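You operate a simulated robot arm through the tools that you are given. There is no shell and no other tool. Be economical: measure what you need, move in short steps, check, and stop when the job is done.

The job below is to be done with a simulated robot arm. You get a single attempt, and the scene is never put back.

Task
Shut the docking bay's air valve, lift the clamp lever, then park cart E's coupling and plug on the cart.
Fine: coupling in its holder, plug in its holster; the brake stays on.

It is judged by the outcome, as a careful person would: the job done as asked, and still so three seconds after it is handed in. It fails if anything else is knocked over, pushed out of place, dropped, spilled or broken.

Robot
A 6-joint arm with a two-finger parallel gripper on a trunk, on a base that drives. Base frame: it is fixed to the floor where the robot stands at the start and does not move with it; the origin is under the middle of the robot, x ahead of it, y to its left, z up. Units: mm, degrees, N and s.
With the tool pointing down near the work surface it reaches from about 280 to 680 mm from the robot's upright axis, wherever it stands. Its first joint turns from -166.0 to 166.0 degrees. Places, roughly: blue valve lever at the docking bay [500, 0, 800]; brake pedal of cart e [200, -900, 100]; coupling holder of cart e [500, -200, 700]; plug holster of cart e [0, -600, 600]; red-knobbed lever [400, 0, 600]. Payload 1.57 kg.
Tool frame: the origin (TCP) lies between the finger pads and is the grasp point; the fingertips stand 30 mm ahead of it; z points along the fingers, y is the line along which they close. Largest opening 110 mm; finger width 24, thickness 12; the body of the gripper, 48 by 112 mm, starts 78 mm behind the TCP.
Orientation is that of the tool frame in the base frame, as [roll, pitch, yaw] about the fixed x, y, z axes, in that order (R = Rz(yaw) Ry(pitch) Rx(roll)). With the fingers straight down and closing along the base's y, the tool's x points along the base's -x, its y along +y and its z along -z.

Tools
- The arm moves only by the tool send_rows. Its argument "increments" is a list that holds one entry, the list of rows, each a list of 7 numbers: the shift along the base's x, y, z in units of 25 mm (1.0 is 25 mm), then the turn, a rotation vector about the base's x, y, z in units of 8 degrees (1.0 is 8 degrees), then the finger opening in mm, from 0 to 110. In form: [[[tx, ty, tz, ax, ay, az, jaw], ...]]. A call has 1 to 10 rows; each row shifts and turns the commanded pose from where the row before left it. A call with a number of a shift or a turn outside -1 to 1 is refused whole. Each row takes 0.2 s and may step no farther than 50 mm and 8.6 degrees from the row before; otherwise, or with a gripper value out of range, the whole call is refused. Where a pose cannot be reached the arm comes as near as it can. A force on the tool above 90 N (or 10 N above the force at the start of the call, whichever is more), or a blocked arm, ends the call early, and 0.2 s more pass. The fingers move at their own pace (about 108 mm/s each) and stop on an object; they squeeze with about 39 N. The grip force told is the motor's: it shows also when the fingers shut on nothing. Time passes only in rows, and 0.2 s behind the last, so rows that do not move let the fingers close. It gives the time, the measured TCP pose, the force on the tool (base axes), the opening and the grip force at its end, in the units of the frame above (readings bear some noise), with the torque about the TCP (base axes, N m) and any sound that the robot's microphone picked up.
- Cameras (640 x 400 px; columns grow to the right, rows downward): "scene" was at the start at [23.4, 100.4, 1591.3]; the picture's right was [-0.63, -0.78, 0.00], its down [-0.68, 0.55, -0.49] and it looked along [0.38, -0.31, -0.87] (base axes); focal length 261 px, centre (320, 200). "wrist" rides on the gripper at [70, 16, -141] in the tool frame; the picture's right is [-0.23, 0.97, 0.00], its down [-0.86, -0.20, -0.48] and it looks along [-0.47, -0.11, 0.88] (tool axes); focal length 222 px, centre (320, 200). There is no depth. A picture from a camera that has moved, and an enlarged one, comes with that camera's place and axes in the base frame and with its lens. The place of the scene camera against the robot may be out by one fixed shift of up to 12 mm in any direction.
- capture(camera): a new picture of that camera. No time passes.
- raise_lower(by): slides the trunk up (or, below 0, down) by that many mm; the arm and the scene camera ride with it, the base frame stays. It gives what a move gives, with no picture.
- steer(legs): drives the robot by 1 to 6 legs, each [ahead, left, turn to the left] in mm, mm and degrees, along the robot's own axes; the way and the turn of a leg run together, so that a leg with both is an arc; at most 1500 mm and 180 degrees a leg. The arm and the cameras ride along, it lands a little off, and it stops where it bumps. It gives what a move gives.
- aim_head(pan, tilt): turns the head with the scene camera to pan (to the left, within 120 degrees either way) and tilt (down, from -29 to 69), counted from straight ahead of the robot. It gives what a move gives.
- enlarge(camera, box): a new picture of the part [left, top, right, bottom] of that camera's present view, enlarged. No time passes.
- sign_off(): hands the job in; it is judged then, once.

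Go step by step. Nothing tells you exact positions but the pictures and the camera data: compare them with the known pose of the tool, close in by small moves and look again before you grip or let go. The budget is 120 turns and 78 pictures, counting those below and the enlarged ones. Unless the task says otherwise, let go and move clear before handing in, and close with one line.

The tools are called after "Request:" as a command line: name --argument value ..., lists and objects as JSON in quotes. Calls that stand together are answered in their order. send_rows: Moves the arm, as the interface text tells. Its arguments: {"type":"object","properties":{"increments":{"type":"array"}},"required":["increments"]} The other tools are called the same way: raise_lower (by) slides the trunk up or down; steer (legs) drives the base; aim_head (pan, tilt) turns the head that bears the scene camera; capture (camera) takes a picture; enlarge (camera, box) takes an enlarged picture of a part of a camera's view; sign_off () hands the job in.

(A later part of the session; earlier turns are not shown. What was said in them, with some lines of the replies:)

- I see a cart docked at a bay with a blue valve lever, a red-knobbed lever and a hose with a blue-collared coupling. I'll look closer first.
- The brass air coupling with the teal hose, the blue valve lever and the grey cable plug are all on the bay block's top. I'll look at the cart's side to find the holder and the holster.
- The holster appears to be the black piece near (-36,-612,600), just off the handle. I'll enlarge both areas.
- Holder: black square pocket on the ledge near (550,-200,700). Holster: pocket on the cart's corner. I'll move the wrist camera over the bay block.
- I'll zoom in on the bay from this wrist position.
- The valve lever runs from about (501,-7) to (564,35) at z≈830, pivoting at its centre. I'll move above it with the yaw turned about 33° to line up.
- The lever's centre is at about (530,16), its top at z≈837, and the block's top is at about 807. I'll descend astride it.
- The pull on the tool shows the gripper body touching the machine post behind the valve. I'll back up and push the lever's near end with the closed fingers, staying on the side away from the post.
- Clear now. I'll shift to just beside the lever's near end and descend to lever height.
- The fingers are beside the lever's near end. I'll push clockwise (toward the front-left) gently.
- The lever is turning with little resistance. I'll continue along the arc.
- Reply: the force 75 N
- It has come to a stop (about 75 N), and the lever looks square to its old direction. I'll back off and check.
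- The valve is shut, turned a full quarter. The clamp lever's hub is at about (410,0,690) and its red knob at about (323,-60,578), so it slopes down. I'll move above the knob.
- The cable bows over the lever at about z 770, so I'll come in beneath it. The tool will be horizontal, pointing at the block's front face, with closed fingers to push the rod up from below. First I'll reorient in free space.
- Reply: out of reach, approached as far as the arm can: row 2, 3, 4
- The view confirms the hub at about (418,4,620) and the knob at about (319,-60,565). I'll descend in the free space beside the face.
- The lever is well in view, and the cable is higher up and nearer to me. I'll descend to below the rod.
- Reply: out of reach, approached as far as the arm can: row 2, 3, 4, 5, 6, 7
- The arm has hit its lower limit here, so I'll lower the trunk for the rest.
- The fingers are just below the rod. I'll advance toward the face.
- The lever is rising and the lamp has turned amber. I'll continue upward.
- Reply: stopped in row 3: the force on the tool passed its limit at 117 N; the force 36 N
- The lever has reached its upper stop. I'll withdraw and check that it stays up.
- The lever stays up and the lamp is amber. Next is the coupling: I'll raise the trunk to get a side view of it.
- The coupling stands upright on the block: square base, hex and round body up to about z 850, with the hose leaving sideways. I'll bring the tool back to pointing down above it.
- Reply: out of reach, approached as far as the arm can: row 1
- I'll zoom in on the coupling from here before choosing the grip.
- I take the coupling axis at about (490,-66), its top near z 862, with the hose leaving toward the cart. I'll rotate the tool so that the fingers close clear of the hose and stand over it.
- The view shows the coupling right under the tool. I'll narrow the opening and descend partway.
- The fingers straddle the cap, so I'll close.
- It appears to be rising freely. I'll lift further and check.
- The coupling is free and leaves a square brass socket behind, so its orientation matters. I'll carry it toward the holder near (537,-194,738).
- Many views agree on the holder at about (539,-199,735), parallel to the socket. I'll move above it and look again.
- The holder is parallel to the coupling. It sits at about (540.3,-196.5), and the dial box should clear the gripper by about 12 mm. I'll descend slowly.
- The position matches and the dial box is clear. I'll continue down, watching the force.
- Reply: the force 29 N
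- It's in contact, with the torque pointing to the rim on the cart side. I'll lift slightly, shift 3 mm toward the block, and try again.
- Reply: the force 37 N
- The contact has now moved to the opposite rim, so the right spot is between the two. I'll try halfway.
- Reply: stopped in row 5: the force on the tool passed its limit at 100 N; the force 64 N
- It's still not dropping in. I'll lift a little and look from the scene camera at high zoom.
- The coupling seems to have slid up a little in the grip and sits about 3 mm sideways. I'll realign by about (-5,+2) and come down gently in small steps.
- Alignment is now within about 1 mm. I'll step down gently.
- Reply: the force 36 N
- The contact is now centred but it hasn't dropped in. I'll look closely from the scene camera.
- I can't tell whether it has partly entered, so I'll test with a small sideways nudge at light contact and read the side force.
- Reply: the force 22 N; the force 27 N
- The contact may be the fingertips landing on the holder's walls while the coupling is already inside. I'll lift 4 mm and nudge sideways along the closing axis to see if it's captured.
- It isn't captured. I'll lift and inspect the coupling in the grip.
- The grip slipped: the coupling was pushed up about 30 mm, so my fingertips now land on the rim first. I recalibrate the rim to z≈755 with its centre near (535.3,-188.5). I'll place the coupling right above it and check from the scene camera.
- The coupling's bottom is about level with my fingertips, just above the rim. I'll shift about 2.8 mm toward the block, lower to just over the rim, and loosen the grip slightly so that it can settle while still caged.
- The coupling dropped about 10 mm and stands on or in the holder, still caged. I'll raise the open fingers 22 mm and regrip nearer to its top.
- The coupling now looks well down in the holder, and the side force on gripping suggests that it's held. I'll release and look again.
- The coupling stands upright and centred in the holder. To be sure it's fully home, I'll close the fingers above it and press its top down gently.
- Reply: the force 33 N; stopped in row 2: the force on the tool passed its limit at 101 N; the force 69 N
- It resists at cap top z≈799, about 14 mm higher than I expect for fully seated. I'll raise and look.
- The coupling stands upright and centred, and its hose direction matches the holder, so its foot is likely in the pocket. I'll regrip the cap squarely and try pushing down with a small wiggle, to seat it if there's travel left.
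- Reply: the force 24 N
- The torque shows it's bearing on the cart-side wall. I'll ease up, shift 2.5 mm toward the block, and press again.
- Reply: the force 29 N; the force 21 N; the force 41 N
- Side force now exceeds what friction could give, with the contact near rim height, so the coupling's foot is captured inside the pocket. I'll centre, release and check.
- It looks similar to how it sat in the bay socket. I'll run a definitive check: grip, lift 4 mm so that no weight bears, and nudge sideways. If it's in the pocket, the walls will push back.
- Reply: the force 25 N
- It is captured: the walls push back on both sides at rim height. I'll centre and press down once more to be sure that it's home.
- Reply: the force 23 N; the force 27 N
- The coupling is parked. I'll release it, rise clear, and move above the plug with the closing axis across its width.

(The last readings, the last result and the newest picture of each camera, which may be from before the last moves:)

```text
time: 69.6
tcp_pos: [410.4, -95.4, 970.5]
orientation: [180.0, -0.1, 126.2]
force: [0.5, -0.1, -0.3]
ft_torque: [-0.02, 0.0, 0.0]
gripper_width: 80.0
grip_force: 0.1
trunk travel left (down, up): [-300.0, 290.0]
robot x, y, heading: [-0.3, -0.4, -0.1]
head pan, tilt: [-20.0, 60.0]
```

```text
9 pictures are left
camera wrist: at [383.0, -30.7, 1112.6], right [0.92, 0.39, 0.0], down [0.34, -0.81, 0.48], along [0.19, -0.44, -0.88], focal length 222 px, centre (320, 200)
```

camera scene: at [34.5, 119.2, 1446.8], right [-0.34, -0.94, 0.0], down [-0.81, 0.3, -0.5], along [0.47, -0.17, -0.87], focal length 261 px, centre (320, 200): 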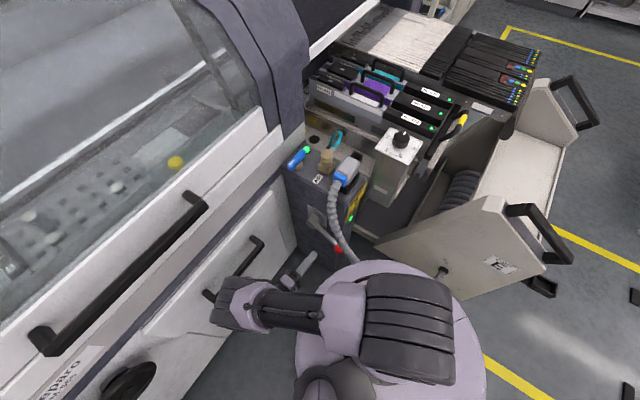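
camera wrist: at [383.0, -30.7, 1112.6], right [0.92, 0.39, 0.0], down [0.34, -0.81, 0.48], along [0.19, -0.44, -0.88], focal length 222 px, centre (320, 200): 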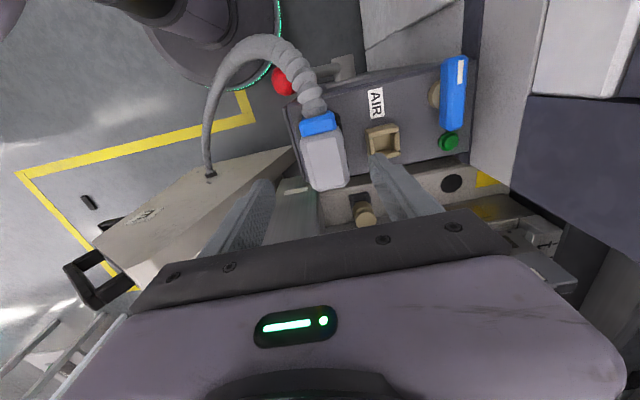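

The coupling stays upright in its holder. The plug body's top centre is at about (419,-95.5,891) and about 40 mm wide across the closing axis. I'll descend on it.

Request:
send_rows --increments '[[[0.36, 0, -0.6, 0, 0, 0, 68], [0, 0, -0.87, 0, 0, 0, 68], [0, 0, -0.87, 0, 0, 0, 68], [0, 0, -0.87, 0, 0, 0, 68], [0, 0, -0.87, 0, 0, 0, 68]]]'

Request:
capture --camera "wrist"

```text
time: 70.8
tcp_pos: [420.2, -95.7, 867.4]
orientation: [179.8, 0.1, 126.0]
force: [-0.2, -0.8, 0.7]
ft_torque: [0.01, -0.01, -0.01]
gripper_width: 68.1
grip_force: 0.0
trunk travel left (down, up): [-300.0, 290.0]
robot x, y, heading: [0.9, -1.7, 0.2]
head pan, tilt: [-20.0, 60.0]
```

```text
8 pictures are left
camera wrist: at [392.7, -29.7, 1009.1], right [0.92, 0.39, 0.0], down [0.34, -0.81, 0.48], along [0.19, -0.44, -0.88], focal length 222 px, centre (320, 200)
```

wrist: 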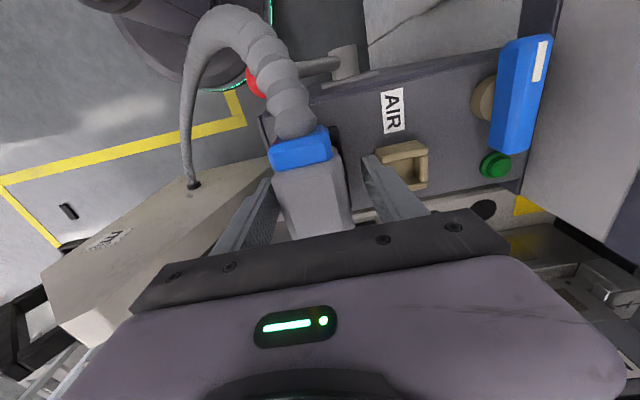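

The plug body lies between the fingers. I'll close and lift a little.

Request:
send_rows --increments '[[[0, 0, 0, 0, 0, 0, 25], [0, 0, 0, 0, 0, 0, 25], [0, 0, 0, 0, 0, 0, 25]]]'

Request:
send_rows --increments '[[[0, 0, 0.2, 0, 0, 0, 25], [0, 0, 0.2, 0, 0, 0, 25], [0, 0, 0.4, 0, 0, 0, 25]]]'

```text
time: 71.6
tcp_pos: [419.6, -94.6, 866.9]
orientation: [179.9, -0.1, 126.2]
force: [-4.6, -2.4, -0.7]
ft_torque: [-0.08, 0.26, -0.1]
gripper_width: 43.6
grip_force: 39.3
trunk travel left (down, up): [-300.0, 290.0]
robot x, y, heading: [-3.2, -0.4, -0.1]
head pan, tilt: [-20.0, 60.0]
```

```text
time: 72.4
tcp_pos: [421.0, -94.9, 887.7]
orientation: [179.9, 0.0, 126.1]
force: [-5.6, -4.8, -2.8]
ft_torque: [-0.29, 0.34, -0.24]
gripper_width: 43.7
grip_force: 38.5
trunk travel left (down, up): [-300.0, 290.0]
robot x, y, heading: [0.7, 4.1, -0.2]
head pan, tilt: [-20.0, 60.0]
```

Request:
send_rows --increments '[[[0, 0, 0.6, 0, 0, 0, 25], [0, 0, 0.6, 0, 0, 0, 25], [0, 0, 0.8, 0, 0, 0, 25]]]'

Request:
capture --camera "wrist"

```text
time: 73.2
tcp_pos: [420.1, -95.7, 937.3]
orientation: [179.9, 0.0, 126.0]
force: [0.4, 0.0, -1.8]
ft_torque: [0.0, -0.02, -0.03]
gripper_width: 43.8
grip_force: 38.9
trunk travel left (down, up): [-300.0, 290.0]
robot x, y, heading: [-2.1, -0.5, 0.2]
head pan, tilt: [-20.0, 60.0]
```

```text
7 pictures are left
camera wrist: at [392.6, -30.4, 1080.4], right [0.92, 0.39, 0.0], down [0.34, -0.81, 0.48], along [0.19, -0.44, -0.88], focal length 222 px, centre (320, 200)
```

wrist: 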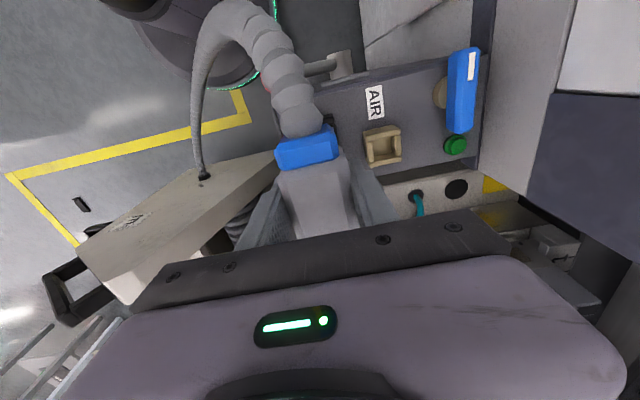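

The plug is free of the bay. Next I'll aim the head at the holster to get its exact place and orientation.

Request:
aim_head --pan -90 --tilt 58

Request:
enlarge --camera "scene" --box '[270, 150, 390, 250]'

```text
time: 74.6
tcp_pos: [421.2, -96.2, 937.5]
orientation: [179.9, 0.0, 126.1]
force: [0.4, -0.6, -3.2]
ft_torque: [0.02, -0.01, 0.0]
gripper_width: 43.4
grip_force: 38.8
trunk travel left (down, up): [-300.0, 290.0]
robot x, y, heading: [-2.1, -0.9, 0.2]
head pan, tilt: [-90.0, 58.0]
```

```text
4.00 times, centred on (330, 200) of scene
camera zoom: at [-28.7, 73.4, 1694.1], right [-1.0, 0.0, 0.0], down [0.0, 0.85, -0.53], along [0.0, -0.53, -0.85], focal length 1046 px, centre (280, 200)
```

zoom: 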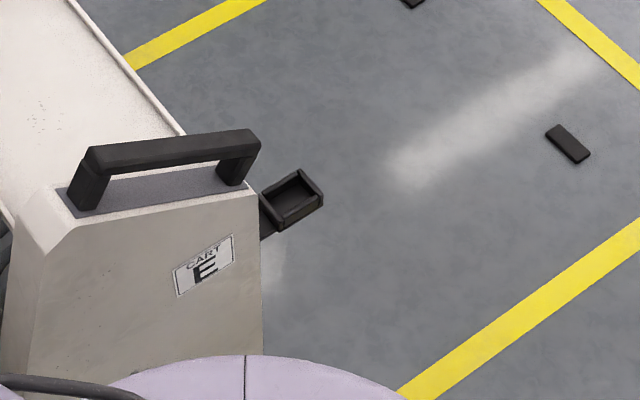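

The holster opening (about 62×45 mm) is parallel to the bay socket, so the plug goes in at the same orientation, near (-36,-620). I'll raise the plug and carry it across on the robot's side of the cart panel.

Request:
send_rows --increments '[[[0, 0, 1, 0, 0, 0, 25], [-0.5, -0.5, 1, 0, 0, 0, 25], [-0.87, -1, 0, 0, 0, 0, 25], [-0.87, -1, 0, 0, 0, 0, 25], [-0.87, -1, 0, 0, 0, 0, 25], [-0.87, -1, 0, 0, 0, 0, 25], [-0.87, -1, 0, 0, 0, 0, 25], [-0.87, -1, 0, 0, 0, 0, 25], [-0.87, -1, 0, 0, 0, 0, 25], [-0.87, -1, 0, 0, 0, 0, 25]]]'

Request:
send_rows --increments '[[[-0.87, -1, 0, 0, 0, 0, 25], [-0.87, -1, 0, 0, 0, 0, 25], [-0.87, -1, 0, 0, 0, 0, 25], [-0.87, -1, 0, 0, 0, 0, 25], [-0.87, -1, 0, 0, 0, 0, 25], [-0.87, -1, 0, 0, 0, 0, 25], [-0.87, -1, 0, 0, 0, 0, 25]]]'

```text
time: 76.8
tcp_pos: [230.8, -308.6, 989.5]
orientation: [179.9, -0.1, 126.0]
force: [0.7, 0.3, -2.6]
ft_torque: [0.0, -0.03, 0.01]
gripper_width: 43.8
grip_force: 39.3
trunk travel left (down, up): [-300.0, 290.0]
robot x, y, heading: [0.3, 0.2, -0.1]
head pan, tilt: [-90.0, 58.0]
```

```text
time: 78.4
tcp_pos: [80.9, -484.0, 988.3]
orientation: [179.9, -0.1, 126.1]
force: [0.6, -0.1, -2.4]
ft_torque: [-0.01, -0.01, 0.01]
gripper_width: 43.3
grip_force: 38.9
trunk travel left (down, up): [-300.0, 290.0]
robot x, y, heading: [1.5, -0.2, 0.0]
head pan, tilt: [-90.0, 58.0]
```

Carrying well, with no cable pull. I'll swing slightly past the holster so that the wrist camera can see it beside the plug.

Request:
send_rows --increments '[[[-1, -0.9, 0, 0, 0, 0, 25], [-1, -0.9, 0, 0, 0, 0, 25], [-1, -0.9, 0, 0, 0, 0, 25], [-1, -0.9, 0, 0, 0, 0, 25], [-1, -0.9, 0, 0, 0, 0, 25], [-1, -0.9, -0.5, 0, 0, 0, 25], [-1, -0.8, -1, 0, 0, 0, 25], [0, 0, -1, 0, 0, 0, 25]]]'

Request:
capture --camera "wrist"

```text
time: 80.2
tcp_pos: [-93.3, -636.9, 925.7]
orientation: [179.8, 0.0, 126.1]
force: [0.5, 0.3, -3.0]
ft_torque: [0.01, 0.02, 0.0]
gripper_width: 43.8
grip_force: 39.7
trunk travel left (down, up): [-300.0, 290.0]
robot x, y, heading: [-3.3, -2.3, -0.0]
head pan, tilt: [-90.0, 58.0]
```

```text
5 pictures are left
camera wrist: at [-121.3, -572.0, 1068.0], right [0.92, 0.39, 0.0], down [0.34, -0.81, 0.48], along [0.19, -0.44, -0.88], focal length 222 px, centre (320, 200)
```

wrist: 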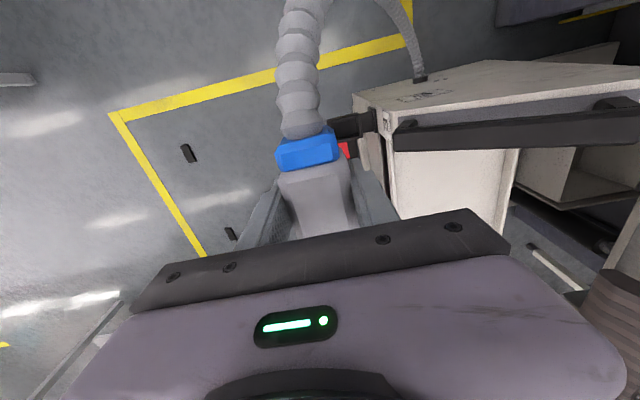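

The holster is partly hidden behind the blue collar, and the cart handle's end (top z≈745) is close to it. I'll move a bit further out and lower to see the holster clearly.

Request:
send_rows --increments '[[[-0.6, -0.4, -0.9, 0, 0, 0, 25], [-0.4, -0.3, -0.9, 0, 0, 0, 25], [0, 0, -0.8, 0, 0, 0, 25]]]'

Request:
enlarge --camera "wrist" --box '[300, 70, 460, 170]'

```text
time: 81.0
tcp_pos: [-106.1, -623.1, 876.6]
orientation: [179.8, 0.0, 126.1]
force: [-0.6, -0.3, -2.9]
ft_torque: [0.01, -0.01, -0.02]
gripper_width: 43.7
grip_force: 39.3
out of reach, approached as far as the arm can: row 1, 2, 3
trunk travel left (down, up): [-300.0, 290.0]
robot x, y, heading: [-0.0, -2.3, -0.0]
head pan, tilt: [-90.0, 58.0]
```

```text
4.00 times, centred on (380, 120) of wrist
camera zoom: at [-134.5, -556.9, 1018.4], right [0.92, 0.39, 0.0], down [0.34, -0.81, 0.48], along [0.19, -0.44, -0.88], focal length 888 px, centre (80, 520)
```

zoom: 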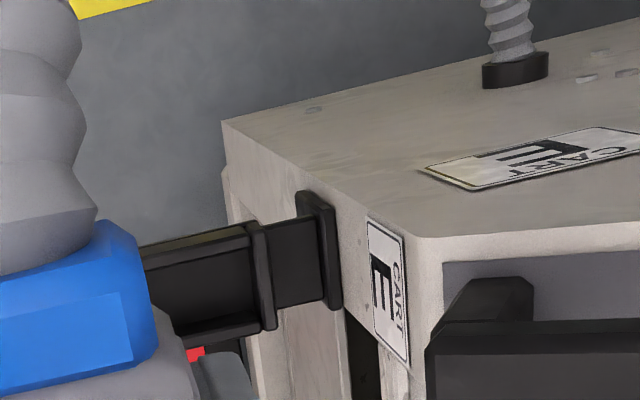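

The holster rim is at z≈573, its centre is near (-32,-636), and the handle's end is close by on the cart side. That's at the edge of reach, so I'll drive the base 70 mm toward it while the plug is held high.

Request:
steer --legs '[[0, -70, 0]]'

```text
time: 82.0
tcp_pos: [-106.5, -693.2, 876.5]
orientation: [179.9, -0.1, 126.0]
force: [-0.1, -0.6, -3.6]
ft_torque: [0.02, 0.03, -0.01]
gripper_width: 43.6
grip_force: 38.4
trunk travel left (down, up): [-300.0, 290.0]
robot x, y, heading: [-0.4, -69.1, 0.0]
head pan, tilt: [-90.0, 58.0]
```

The bay socket was longer across the other axis than I first took it to be, so the plug must turn 90° (cable outward, away from the cart). That also turns the gripper body clear of the handle. I'll rotate while moving above the holster, still high.

Request:
send_rows --increments '[[[0.25, 0.19, 0, 0, 0, 0.9375, 25], [0.25, 0.19, 0, 0, 0, 0.9375, 25], [0.25, 0.19, 0, 0, 0, 0.9375, 25], [0.25, 0.19, 0, 0, 0, 0.9375, 25], [0.25, 0.19, 0, 0, 0, 0.9375, 25], [0.25, 0.19, 0, 0, 0, 0.9375, 25], [0.25, 0.19, 0, 0, 0, 0.9375, 25], [0.25, 0.19, 0, 0, 0, 0.9375, 25], [0.25, 0.19, 0, 0, 0, 0.9375, 25], [0.25, 0.19, 0, 0, 0, 0.9375, 25]]]'

Request:
send_rows --increments '[[[0.25, 0.19, 0, 0, 0, 0.9375, 25], [0.25, 0.19, 0, 0, 0, 0.9375, 25]]]'

```text
time: 84.2
tcp_pos: [-44.7, -643.0, 876.5]
orientation: [179.9, -0.1, -158.8]
force: [-0.2, 0.1, -3.1]
ft_torque: [0.0, 0.01, 0.01]
gripper_width: 43.8
grip_force: 39.2
trunk travel left (down, up): [-300.0, 290.0]
robot x, y, heading: [-2.4, -72.0, 0.0]
head pan, tilt: [-90.0, 58.0]
```

```text
time: 84.8
tcp_pos: [-31.7, -634.3, 876.0]
orientation: [179.9, 0.0, -143.7]
force: [0.0, 0.0, -2.8]
ft_torque: [-0.02, -0.01, 0.01]
gripper_width: 43.5
grip_force: 39.0
trunk travel left (down, up): [-300.0, 290.0]
robot x, y, heading: [0.1, -69.1, 0.2]
head pan, tilt: [-90.0, 58.0]
```

Orientation is right, and I'm above the holster. I'll lower the trunk so the plug hangs about 55 mm above the rim, then look.

Request:
raise_lower --by -190

Request:
capture --camera "wrist"

```text
time: 86.9
tcp_pos: [-31.6, -634.1, 687.0]
orientation: [179.8, 0.0, -143.9]
force: [-0.8, -0.1, -3.3]
ft_torque: [-0.01, 0.01, -0.01]
gripper_width: 43.8
grip_force: 38.5
trunk travel left (down, up): [-110.0, 480.0]
robot x, y, heading: [0.4, -69.3, 0.0]
head pan, tilt: [-90.0, 58.0]
```

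```text
3 pictures are left
camera wrist: at [-97.6, -663.3, 828.6], right [-0.39, 0.92, 0.0], down [0.81, 0.34, 0.48], along [0.44, 0.19, -0.88], focal length 222 px, centre (320, 200)
```

wrist: 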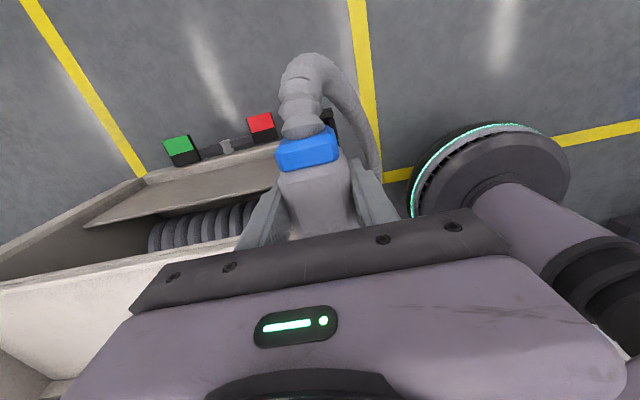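

Request:
enlarge --camera "wrist" --box '[290, 90, 370, 150]'

```text
6.67 times, centred on (330, 120) of wrist
camera zoom: at [-97.6, -663.3, 828.6], right [-0.39, 0.92, 0.0], down [0.81, 0.34, 0.48], along [0.44, 0.19, -0.88], focal length 1481 px, centre (253, 733)
```

zoom: 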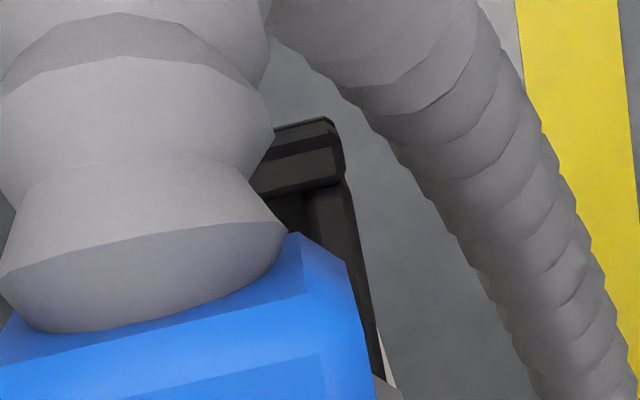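

The visible holster corner fits a centre near (-33.5,-636.3). I'll shift slightly and descend, reading the force.

Request:
send_rows --increments '[[[-0.07, -0.08, -0.6, 0, 0, 0, 25], [0, 0, -0.6, 0, 0, 0, 25], [0, 0, -0.3, 0, 0, 0, 25]]]'

Request:
send_rows --increments '[[[0, 0, -0.15, 0, 0, 0, 25], [0, 0, -0.15, 0, 0, 0, 25]]]'

```text
time: 87.7
tcp_pos: [-33.6, -637.0, 649.1]
orientation: [179.9, 0.0, -143.9]
force: [0.6, -0.2, -3.2]
ft_torque: [0.04, 0.01, 0.0]
gripper_width: 43.6
grip_force: 38.5
trunk travel left (down, up): [-110.0, 480.0]
robot x, y, heading: [-0.0, -70.2, -0.1]
head pan, tilt: [-90.0, 58.0]
```

```text
time: 88.3
tcp_pos: [-33.9, -637.2, 642.2]
orientation: [179.9, 0.0, -143.9]
force: [-1.0, -0.6, -3.3]
ft_torque: [0.01, -0.02, 0.02]
gripper_width: 43.3
grip_force: 39.0
trunk travel left (down, up): [-110.0, 480.0]
robot x, y, heading: [0.6, -69.3, -0.5]
head pan, tilt: [-90.0, 58.0]
```

Request:
send_rows --increments '[[[0, 0, -0.12, 0, 0, 0, 25], [0, 0, -0.12, 0, 0, 0, 25]]]'

Request:
send_rows --increments '[[[0, 0, -0.12, 0, 0, 0, 25]]]'

Request:
send_rows --increments '[[[0, 0, -0.12, 0, 0, 0, 25]]]'

```text
time: 88.9
tcp_pos: [-34.1, -637.0, 634.7]
orientation: [180.0, -0.1, -143.9]
force: [-0.5, -0.3, -3.3]
ft_torque: [-0.04, 0.0, 0.02]
gripper_width: 43.8
grip_force: 38.9
trunk travel left (down, up): [-110.0, 480.0]
robot x, y, heading: [-4.2, -73.7, 0.3]
head pan, tilt: [-90.0, 58.0]
```

```text
time: 89.3
tcp_pos: [-33.5, -636.5, 632.0]
orientation: [180.0, 0.1, -143.9]
force: [0.4, -0.2, -3.2]
ft_torque: [-0.02, 0.02, -0.01]
gripper_width: 43.7
grip_force: 38.9
trunk travel left (down, up): [-110.0, 480.0]
robot x, y, heading: [1.5, -70.7, -0.1]
head pan, tilt: [-90.0, 58.0]
```

```text
time: 89.7
tcp_pos: [-33.3, -636.0, 629.5]
orientation: [180.0, 0.0, -143.9]
force: [0.9, 0.5, -2.9]
ft_torque: [-0.02, 0.0, 0.0]
gripper_width: 44.1
grip_force: 38.9
trunk travel left (down, up): [-110.0, 480.0]
robot x, y, heading: [0.6, -70.0, 0.1]
head pan, tilt: [-90.0, 58.0]
```

No contact yet, so I'll continue down.

Request:
send_rows --increments '[[[0, 0, -0.12, 0, 0, 0, 25]]]'

Request:
send_rows --increments '[[[0, 0, -0.12, 0, 0, 0, 25]]]'

Request:
send_rows --increments '[[[0, 0, -0.12, 0, 0, 0, 25]]]'

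```text
time: 90.1
tcp_pos: [-34.8, -636.6, 626.4]
orientation: [180.0, -0.1, -143.9]
force: [0.6, 2.0, 10.1]
ft_torque: [0.25, -0.41, 0.06]
gripper_width: 43.9
grip_force: 38.8
trunk travel left (down, up): [-110.0, 480.0]
robot x, y, heading: [0.0, -69.0, 0.2]
head pan, tilt: [-90.0, 58.0]
```

```text
time: 90.5
tcp_pos: [-35.0, -637.5, 625.5]
orientation: [-180.0, -0.2, -143.9]
force: [-4.1, -0.5, 25.5]
ft_torque: [0.54, -0.43, -0.03]
gripper_width: 43.8
grip_force: 38.7
trunk travel left (down, up): [-110.0, 480.0]
robot x, y, heading: [-1.1, -70.2, 0.0]
head pan, tilt: [-90.0, 58.0]
```

```text
time: 90.9
tcp_pos: [-35.0, -636.8, 621.5]
orientation: [-180.0, -0.2, -144.0]
force: [-5.9, -4.2, 26.4]
ft_torque: [0.36, -0.26, 0.0]
gripper_width: 43.4
grip_force: 39.3
trunk travel left (down, up): [-110.0, 480.0]
robot x, y, heading: [-0.9, -74.8, 0.0]
head pan, tilt: [-90.0, 58.0]
```

It contacts on the cart-side (+u) end, so the plug must go outward. I'll lift, shift 2.5 mm outward, and try again.

Request:
send_rows --increments '[[[0, 0, 0.3, 0, 0, 0, 25], [-0.08, -0.06, 0, 0, 0, 0, 25], [0, 0, -0.2, 0, 0, 0, 25]]]'

Request:
send_rows --increments '[[[0, 0, -0.12, 0, 0, 0, 25]]]'

```text
time: 91.7
tcp_pos: [-36.6, -637.5, 622.5]
orientation: [179.8, 0.0, -144.0]
force: [0.2, 0.2, -0.8]
ft_torque: [-0.01, 0.01, 0.0]
gripper_width: 43.8
grip_force: 39.3
trunk travel left (down, up): [-110.0, 480.0]
robot x, y, heading: [2.8, -68.8, -0.3]
head pan, tilt: [-90.0, 58.0]
```

```text
time: 92.1
tcp_pos: [-35.6, -638.3, 622.0]
orientation: [180.0, -0.1, -144.0]
force: [-0.8, 4.2, 19.3]
ft_torque: [0.64, -0.47, 0.08]
gripper_width: 43.6
grip_force: 38.7
trunk travel left (down, up): [-110.0, 480.0]
robot x, y, heading: [-0.1, -72.5, -0.1]
head pan, tilt: [-90.0, 58.0]
```

Still on the +u end, so I'll shift 3 mm further outward.

Request:
send_rows --increments '[[[0, 0, 0.2, 0, 0, 0, 25], [-0.1, -0.07, 0, 0, 0, 0, 25], [0, 0, -0.15, 0, 0, 0, 25]]]'

Request:
send_rows --increments '[[[0, 0, -0.12, 0, 0, 0, 25]]]'

```text
time: 92.9
tcp_pos: [-38.4, -640.8, 620.7]
orientation: [179.9, 0.0, -143.9]
force: [0.3, -0.5, -2.1]
ft_torque: [-0.03, 0.0, -0.03]
gripper_width: 44.1
grip_force: 38.9
trunk travel left (down, up): [-110.0, 480.0]
robot x, y, heading: [2.9, -67.2, 0.0]
head pan, tilt: [-90.0, 58.0]
```

```text
time: 93.3
tcp_pos: [-38.2, -639.6, 618.2]
orientation: [179.9, 0.0, -143.9]
force: [0.7, 0.5, -3.0]
ft_torque: [-0.02, -0.01, -0.03]
gripper_width: 43.7
grip_force: 38.6
trunk travel left (down, up): [-110.0, 480.0]
robot x, y, heading: [0.4, -71.3, -0.2]
head pan, tilt: [-90.0, 58.0]
```

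No contact at a lower height now, so it seems to be entering. I'll continue down gently.

Request:
send_rows --increments '[[[0, 0, -0.12, 0, 0, 0, 25]]]'

Request:
send_rows --increments '[[[0, 0, -0.12, 0, 0, 0, 25]]]'

Request:
send_rows --increments '[[[0, 0, -0.12, 0, 0, 0, 25]]]'

```text
time: 93.7
tcp_pos: [-37.8, -639.7, 615.1]
orientation: [179.9, 0.0, -143.9]
force: [-0.6, 1.2, -2.3]
ft_torque: [-0.01, 0.02, 0.0]
gripper_width: 43.7
grip_force: 38.6
trunk travel left (down, up): [-110.0, 480.0]
robot x, y, heading: [-1.0, -69.8, -0.2]
head pan, tilt: [-90.0, 58.0]
```

```text
time: 94.1
tcp_pos: [-38.4, -640.8, 613.0]
orientation: [180.0, 0.0, -143.9]
force: [0.3, -0.1, -2.5]
ft_torque: [-0.01, 0.02, -0.01]
gripper_width: 43.3
grip_force: 39.2
trunk travel left (down, up): [-110.0, 480.0]
robot x, y, heading: [-4.6, -70.1, 0.1]
head pan, tilt: [-90.0, 58.0]
```

```text
time: 94.5
tcp_pos: [-39.1, -639.4, 609.5]
orientation: [179.9, 0.0, -144.0]
force: [-0.4, -0.3, -2.0]
ft_torque: [-0.01, 0.02, 0.01]
gripper_width: 43.7
grip_force: 38.9
trunk travel left (down, up): [-110.0, 480.0]
robot x, y, heading: [-2.0, -67.4, -0.0]
head pan, tilt: [-90.0, 58.0]
```

Request:
send_rows --increments '[[[0, 0, -0.12, 0, 0, 0, 25]]]'

Request:
send_rows --increments '[[[0, 0, -0.12, 0, 0, 0, 25]]]'

Request:
send_rows --increments '[[[0, 0, -0.12, 0, 0, 0, 25]]]'

```text
time: 94.9
tcp_pos: [-38.7, -639.6, 606.3]
orientation: [179.9, -0.1, -143.9]
force: [0.2, 0.4, -3.3]
ft_torque: [-0.01, 0.0, -0.01]
gripper_width: 43.8
grip_force: 39.4
trunk travel left (down, up): [-110.0, 480.0]
robot x, y, heading: [-3.2, -69.6, -0.2]
head pan, tilt: [-90.0, 58.0]
```

```text
time: 95.3
tcp_pos: [-38.1, -640.7, 603.4]
orientation: [179.9, 0.0, -143.9]
force: [0.3, 0.4, -2.2]
ft_torque: [-0.05, -0.01, 0.01]
gripper_width: 43.7
grip_force: 39.3
trunk travel left (down, up): [-110.0, 480.0]
robot x, y, heading: [-4.3, -71.3, 0.1]
head pan, tilt: [-90.0, 58.0]
```

```text
time: 95.7
tcp_pos: [-38.3, -639.7, 602.0]
orientation: [-179.9, -0.1, -143.9]
force: [1.0, 3.6, 17.5]
ft_torque: [0.31, -0.17, 0.07]
gripper_width: 43.8
grip_force: 39.2
trunk travel left (down, up): [-110.0, 480.0]
robot x, y, heading: [-0.0, -65.8, -0.4]
head pan, tilt: [-90.0, 58.0]
```

It stopped at TCP z 602, close to the expected seat. I'll open, rise, and press the plug's top down lightly with the closed fingers to make sure.

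Request:
send_rows --increments '[[[0, 0, 0.05, 0, 0, 0, 50], [0, 0, 0, 0, 0, 0, 64], [0, 0, 0.8, 0, 0, 0, 64], [0, 0, 0.9, 0, 0, 0, 64], [0, 0, 0.9, 0, 0, 0, 64], [0, 0, 0, 0, 0, 0, 0], [0, 0, 0, 0, 0, 0, 0], [0, 0, 0, 0, 0, 0, 0]]]'

Request:
capture --camera "wrist"

```text
time: 97.5
tcp_pos: [-38.2, -640.1, 666.5]
orientation: [179.9, 0.0, -143.9]
force: [1.0, 0.1, 0.0]
ft_torque: [0.01, 0.0, 0.0]
gripper_width: 0.0
grip_force: 21.1
trunk travel left (down, up): [-110.0, 480.0]
robot x, y, heading: [1.1, -67.7, 0.3]
head pan, tilt: [-90.0, 58.0]
```

```text
1 pictures are left
camera wrist: at [-103.8, -669.1, 807.9], right [-0.39, 0.92, 0.0], down [0.81, 0.34, 0.48], along [0.44, 0.19, -0.88], focal length 222 px, centre (320, 200)
```

wrist: 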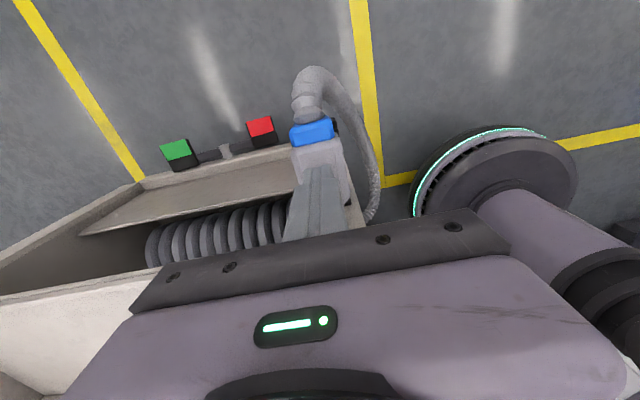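

The plug stays upright in the holster. I'll press it lightly to confirm that it's seated.

Request:
send_rows --increments '[[[0, 0, -0.12, 0, 0, 0, 0], [0, 0, -0.12, 0, 0, 0, 0]]]'

Request:
send_rows --increments '[[[0, 0, -0.12, 0, 0, 0, 0]]]'

Request:
send_rows --increments '[[[0, 0, -0.12, 0, 0, 0, 0]]]'

```text
time: 98.1
tcp_pos: [-38.3, -639.5, 660.1]
orientation: [179.9, 0.0, -143.9]
force: [-0.2, -0.3, 0.7]
ft_torque: [0.01, 0.03, 0.01]
gripper_width: 0.1
grip_force: 21.4
trunk travel left (down, up): [-110.0, 480.0]
robot x, y, heading: [-0.1, -69.1, -0.4]
head pan, tilt: [-90.0, 58.0]
```

```text
time: 98.5
tcp_pos: [-37.5, -640.7, 658.9]
orientation: [-180.0, -0.1, -143.9]
force: [-0.1, 2.0, 8.4]
ft_torque: [0.08, -0.04, 0.02]
gripper_width: 0.1
grip_force: 21.2
trunk travel left (down, up): [-110.0, 480.0]
robot x, y, heading: [-1.5, -69.4, -0.0]
head pan, tilt: [-90.0, 58.0]
```

```text
time: 98.9
tcp_pos: [-39.0, -639.4, 658.8]
orientation: [-179.7, -0.3, -143.9]
force: [0.4, 5.5, 38.1]
ft_torque: [0.33, -0.2, 0.0]
gripper_width: 0.1
grip_force: 21.6
trunk travel left (down, up): [-110.0, 480.0]
robot x, y, heading: [-0.6, -65.1, 0.1]
head pan, tilt: [-90.0, 58.0]
```

The plug is firm at top z≈629 and seated. Before finishing, I want to re-verify the coupling's depth. I'll rise clear and go back over the holder.

Request:
send_rows --increments '[[[0, 0, 0.8, 0, 0, 0, 0], [0, 0, 1, 0, 0, 0, 0], [0, 0, 1, 0, 0, 0, 0], [0, 0, 1, 0, 0, 0, 0], [0, 0, 1, 0, 0, 0, 0], [0, 0, 1, 0, 0, 0, 20]]]'

Request:
raise_lower --by 210

Request:
send_rows --increments '[[[1, 0.78, 0, 0, 0, -0.93, 55], [1, 0.78, 0, 0, 0, -0.93, 55], [1, 0.78, 0, 0, 0, -0.93, 55], [1, 0.78, 0, 0, 0, -0.93, 55], [1, 0.78, 0, 0, 0, -0.93, 55], [1, 0.78, 0, 0, 0, -0.93, 55], [1, 0.78, 0, 0, 0, -0.93, 55], [1, 0.78, 0, 0, 0, -0.93, 55], [1, 0.78, 0, 0, 0, -0.93, 55], [1, 0.78, 0, 0, 0, -0.88, 55]]]'

Request:
send_rows --increments '[[[1, 0.78, 0, 0, 0, 0, 55], [1, 0.78, 0, 0, 0, 0, 55], [1, 0.78, 0, 0, 0, 0, 55], [1, 0.78, 0, 0, 0, 0, 55], [1, 0.78, 0, 0, 0, 0, 55], [1, 0.78, 0, 0, 0, 0, 55], [1, 0.78, 0, 0, 0, 0, 55], [1, 0.78, 0, 0, 0, 0, 55], [1, 0.78, 0, 0, 0, 0, 55], [1, 0.78, 0, 0, 0, 0, 55]]]'

```text
time: 100.3
tcp_pos: [-38.4, -638.7, 799.4]
orientation: [179.9, -0.1, -143.9]
force: [0.5, -1.5, -0.1]
ft_torque: [-0.04, -0.04, 0.0]
gripper_width: 19.8
grip_force: 0.2
trunk travel left (down, up): [-110.0, 480.0]
robot x, y, heading: [-0.0, -69.8, -0.1]
head pan, tilt: [-90.0, 58.0]
```

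```text
time: 102.6
tcp_pos: [-39.4, -639.2, 1009.1]
orientation: [179.9, -0.1, -143.9]
force: [-0.6, 1.5, 0.1]
ft_torque: [-0.02, 0.01, 0.02]
gripper_width: 20.0
grip_force: 0.0
trunk travel left (down, up): [-320.0, 270.0]
robot x, y, heading: [0.7, -67.8, 0.0]
head pan, tilt: [-90.0, 58.0]
```

```text
time: 104.8
tcp_pos: [213.2, -444.5, 1009.1]
orientation: [-179.9, 0.0, 142.0]
force: [-0.2, 0.2, 0.6]
ft_torque: [-0.03, 0.01, -0.01]
gripper_width: 55.1
grip_force: 0.0
trunk travel left (down, up): [-320.0, 270.0]
robot x, y, heading: [2.6, -69.5, 0.1]
head pan, tilt: [-90.0, 58.0]
```

```text
time: 107.0
tcp_pos: [462.0, -248.7, 1008.7]
orientation: [179.9, 0.0, 142.1]
force: [0.0, 0.5, -0.1]
ft_torque: [-0.02, 0.0, 0.0]
gripper_width: 54.8
grip_force: 0.1
trunk travel left (down, up): [-320.0, 270.0]
robot x, y, heading: [-0.0, -72.8, 0.1]
head pan, tilt: [-90.0, 58.0]
```

Request:
send_rows --increments '[[[1, 0.76, 0, 0, 0, 0, 55], [1, 0.76, 0, 0, 0, 0, 55], [0.92, 0.73, 0, 0, 0, 0, 55], [0, 0, -1, 0, 0, 0, 55], [0, 0, -1, 0, 0, 0, 55], [0, 0, -1, 0, 0, 0, 55], [0, 0, -1, 0, 0, 0, 55], [0, 0, -1, 0, 0, 0, 55]]]'

Request:
enlarge --camera "wrist" --box '[250, 80, 390, 220]'

```text
time: 108.8
tcp_pos: [535.7, -191.9, 882.5]
orientation: [179.9, 0.0, 142.1]
force: [0.2, -0.2, 0.8]
ft_torque: [-0.02, -0.03, 0.03]
gripper_width: 55.3
grip_force: 0.1
trunk travel left (down, up): [-320.0, 270.0]
robot x, y, heading: [-1.9, -72.1, 0.1]
head pan, tilt: [-90.0, 58.0]
```

```text
2.86 times, centred on (320, 150) of wrist
camera zoom: at [489.8, -137.7, 1025.3], right [0.78, 0.63, 0.0], down [0.55, -0.68, 0.48], along [0.3, -0.37, -0.88], focal length 635 px, centre (320, 343)
```

zoom: 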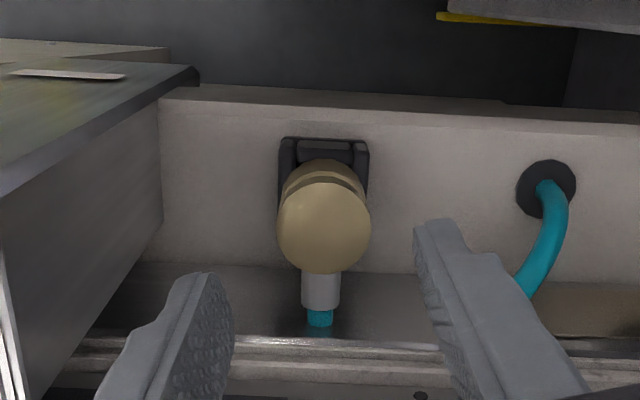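

The coupling is upright in its holder at about (537.5,-195), cap top ≈798. I'll grip it and measure how deep it is by lifting in steps and nudging.

Request:
send_rows --increments '[[[0.06, -0.1, -1, 0, 0, 0, 55], [0, 0, -1, 0, 0, 0, 55], [0, 0, -1, 0, 0, 0, 55], [0, 0, 0, 0, 0, 0, 20], [0, 0, 0, 0, 0, 0, 20], [0, 0, 0.16, 0, 0, 0, 20], [0, 0, 0.16, 0, 0, 0, 20]]]'

Request:
send_rows --increments '[[[-0.1, 0.12, 0, 0, 0, 0, 20], [-0.06, 0.07, 0, 0, 0, 0, 20]]]'

```text
time: 110.4
tcp_pos: [535.3, -195.2, 816.4]
orientation: [179.9, -0.1, 142.0]
force: [-0.8, 1.5, -1.9]
ft_torque: [0.12, 0.05, 0.03]
gripper_width: 34.8
grip_force: 39.4
trunk travel left (down, up): [-320.0, 270.0]
robot x, y, heading: [0.3, -72.2, 0.0]
head pan, tilt: [-90.0, 58.0]
```

```text
time: 111.0
tcp_pos: [533.2, -192.1, 816.5]
orientation: [179.9, 0.0, 142.1]
force: [3.6, -7.7, 0.0]
ft_torque: [-0.57, -0.32, 0.02]
gripper_width: 34.8
grip_force: 39.0
trunk travel left (down, up): [-320.0, 270.0]
robot x, y, heading: [0.0, -66.4, -0.1]
head pan, tilt: [-90.0, 58.0]
```

Still captured at 8 mm of lift. I'll check at 14 mm.

Request:
send_rows --increments '[[[0.1, -0.12, 0, 0, 0, 0, 20], [0, 0, 0.24, 0, 0, 0, 20]]]'

Request:
send_rows --increments '[[[-0.1, 0.12, 0, 0, 0, 0, 20], [-0.04, 0.05, 0, 0, 0, 0, 20]]]'

```text
time: 111.6
tcp_pos: [534.1, -193.9, 822.9]
orientation: [179.8, -0.1, 142.1]
force: [-0.5, 0.1, -2.1]
ft_torque: [0.0, 0.01, -0.03]
gripper_width: 34.6
grip_force: 38.8
trunk travel left (down, up): [-320.0, 270.0]
robot x, y, heading: [1.7, -68.2, -0.1]
head pan, tilt: [-90.0, 58.0]
```

```text
time: 112.2
tcp_pos: [532.7, -191.9, 823.3]
orientation: [179.8, 0.2, 142.2]
force: [10.7, -15.2, -0.9]
ft_torque: [-1.05, -0.7, -0.01]
gripper_width: 34.9
grip_force: 39.2
trunk travel left (down, up): [-320.0, 270.0]
robot x, y, heading: [2.2, -70.5, 0.3]
head pan, tilt: [-90.0, 58.0]
```

It's still held at about 14 mm of lift, so it had been fully seated. I'll set it back down and let go.

Request:
send_rows --increments '[[[0.14, -0.17, 0, 0, 0, 0, 20], [0, 0, -0.2, 0, 0, 0, 20], [0, 0, -0.2, 0, 0, 0, 20], [0, 0, -0.1, 0, 0, 0, 20]]]'

Request:
send_rows --increments '[[[0, 0, -0.1, 0, 0, 0, 20], [0, 0, -0.05, 0, 0, 0, 20]]]'

```text
time: 113.2
tcp_pos: [534.2, -193.3, 810.4]
orientation: [179.9, 0.0, 142.1]
force: [0.3, -0.3, -1.5]
ft_torque: [-0.01, 0.01, -0.01]
gripper_width: 34.4
grip_force: 39.4
trunk travel left (down, up): [-320.0, 270.0]
robot x, y, heading: [-0.0, -68.8, 0.0]
head pan, tilt: [-90.0, 58.0]
```

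```text
time: 113.8
tcp_pos: [535.5, -193.8, 807.9]
orientation: [179.8, 0.1, 142.1]
force: [-3.0, 1.0, 19.8]
ft_torque: [0.08, 0.27, -0.02]
gripper_width: 34.6
grip_force: 39.2
trunk travel left (down, up): [-320.0, 270.0]
robot x, y, heading: [-2.5, -67.4, 0.1]
head pan, tilt: [-90.0, 58.0]
```

It's back on the floor of the holder. I'll release and move clear.

Request:
send_rows --increments '[[[0, 0, 0.04, 0, 0, 0, 40], [0, 0, 0, 0, 0, 0, 60], [0, 0, 0.6, 0, 0, 0, 60], [0, 0, 1, 0, 0, 0, 60], [0, 0, 1, 0, 0, 0, 60], [0, 0, 1, 0, 0, 0, 60], [0, 0, 1, 0, 0, 0, 60], [0, 0, 1, 0, 0, 0, 60], [-1, 0.6, 1, 0, 0, 0, 60], [-1, 0.6, 1, 0, 0, 0, 60]]]'

Request:
send_rows --increments '[[[-1, 0.6, 0.5, 0, 0, 0, 60], [-1, 0.6, 0.5, 0, 0, 0, 60], [-1, 0.3, 0, 0, 0, 0, 60], [0, 0, 0, 0, 0, 0, 60], [0, 0, 0, 0, 0, 0, 60]]]'

```text
time: 116.0
tcp_pos: [483.6, -164.1, 998.5]
orientation: [180.0, 0.0, 142.0]
force: [-0.3, 0.3, 0.8]
ft_torque: [-0.03, 0.01, -0.02]
gripper_width: 59.9
grip_force: 0.1
trunk travel left (down, up): [-320.0, 270.0]
robot x, y, heading: [-1.3, -68.4, -0.0]
head pan, tilt: [-90.0, 58.0]
```

```text
time: 117.2
tcp_pos: [409.9, -126.6, 1021.9]
orientation: [179.8, 0.0, 142.2]
force: [0.1, 0.1, 0.3]
ft_torque: [-0.01, -0.02, 0.01]
gripper_width: 59.9
grip_force: 0.0
trunk travel left (down, up): [-320.0, 270.0]
robot x, y, heading: [-0.5, -74.4, 0.3]
head pan, tilt: [-90.0, 58.0]
```

The valve is shut, the clamp lever is up, the coupling is in its holder and the plug in its holster. The arm is clear, so I'm handing in.

Request:
sign_off

```text
The job is handed in.
```

The air valve is shut and the clamp lever is up against its stop. Cart E's coupling is in its holder, its plug is in its holster, and I never touched the brake.
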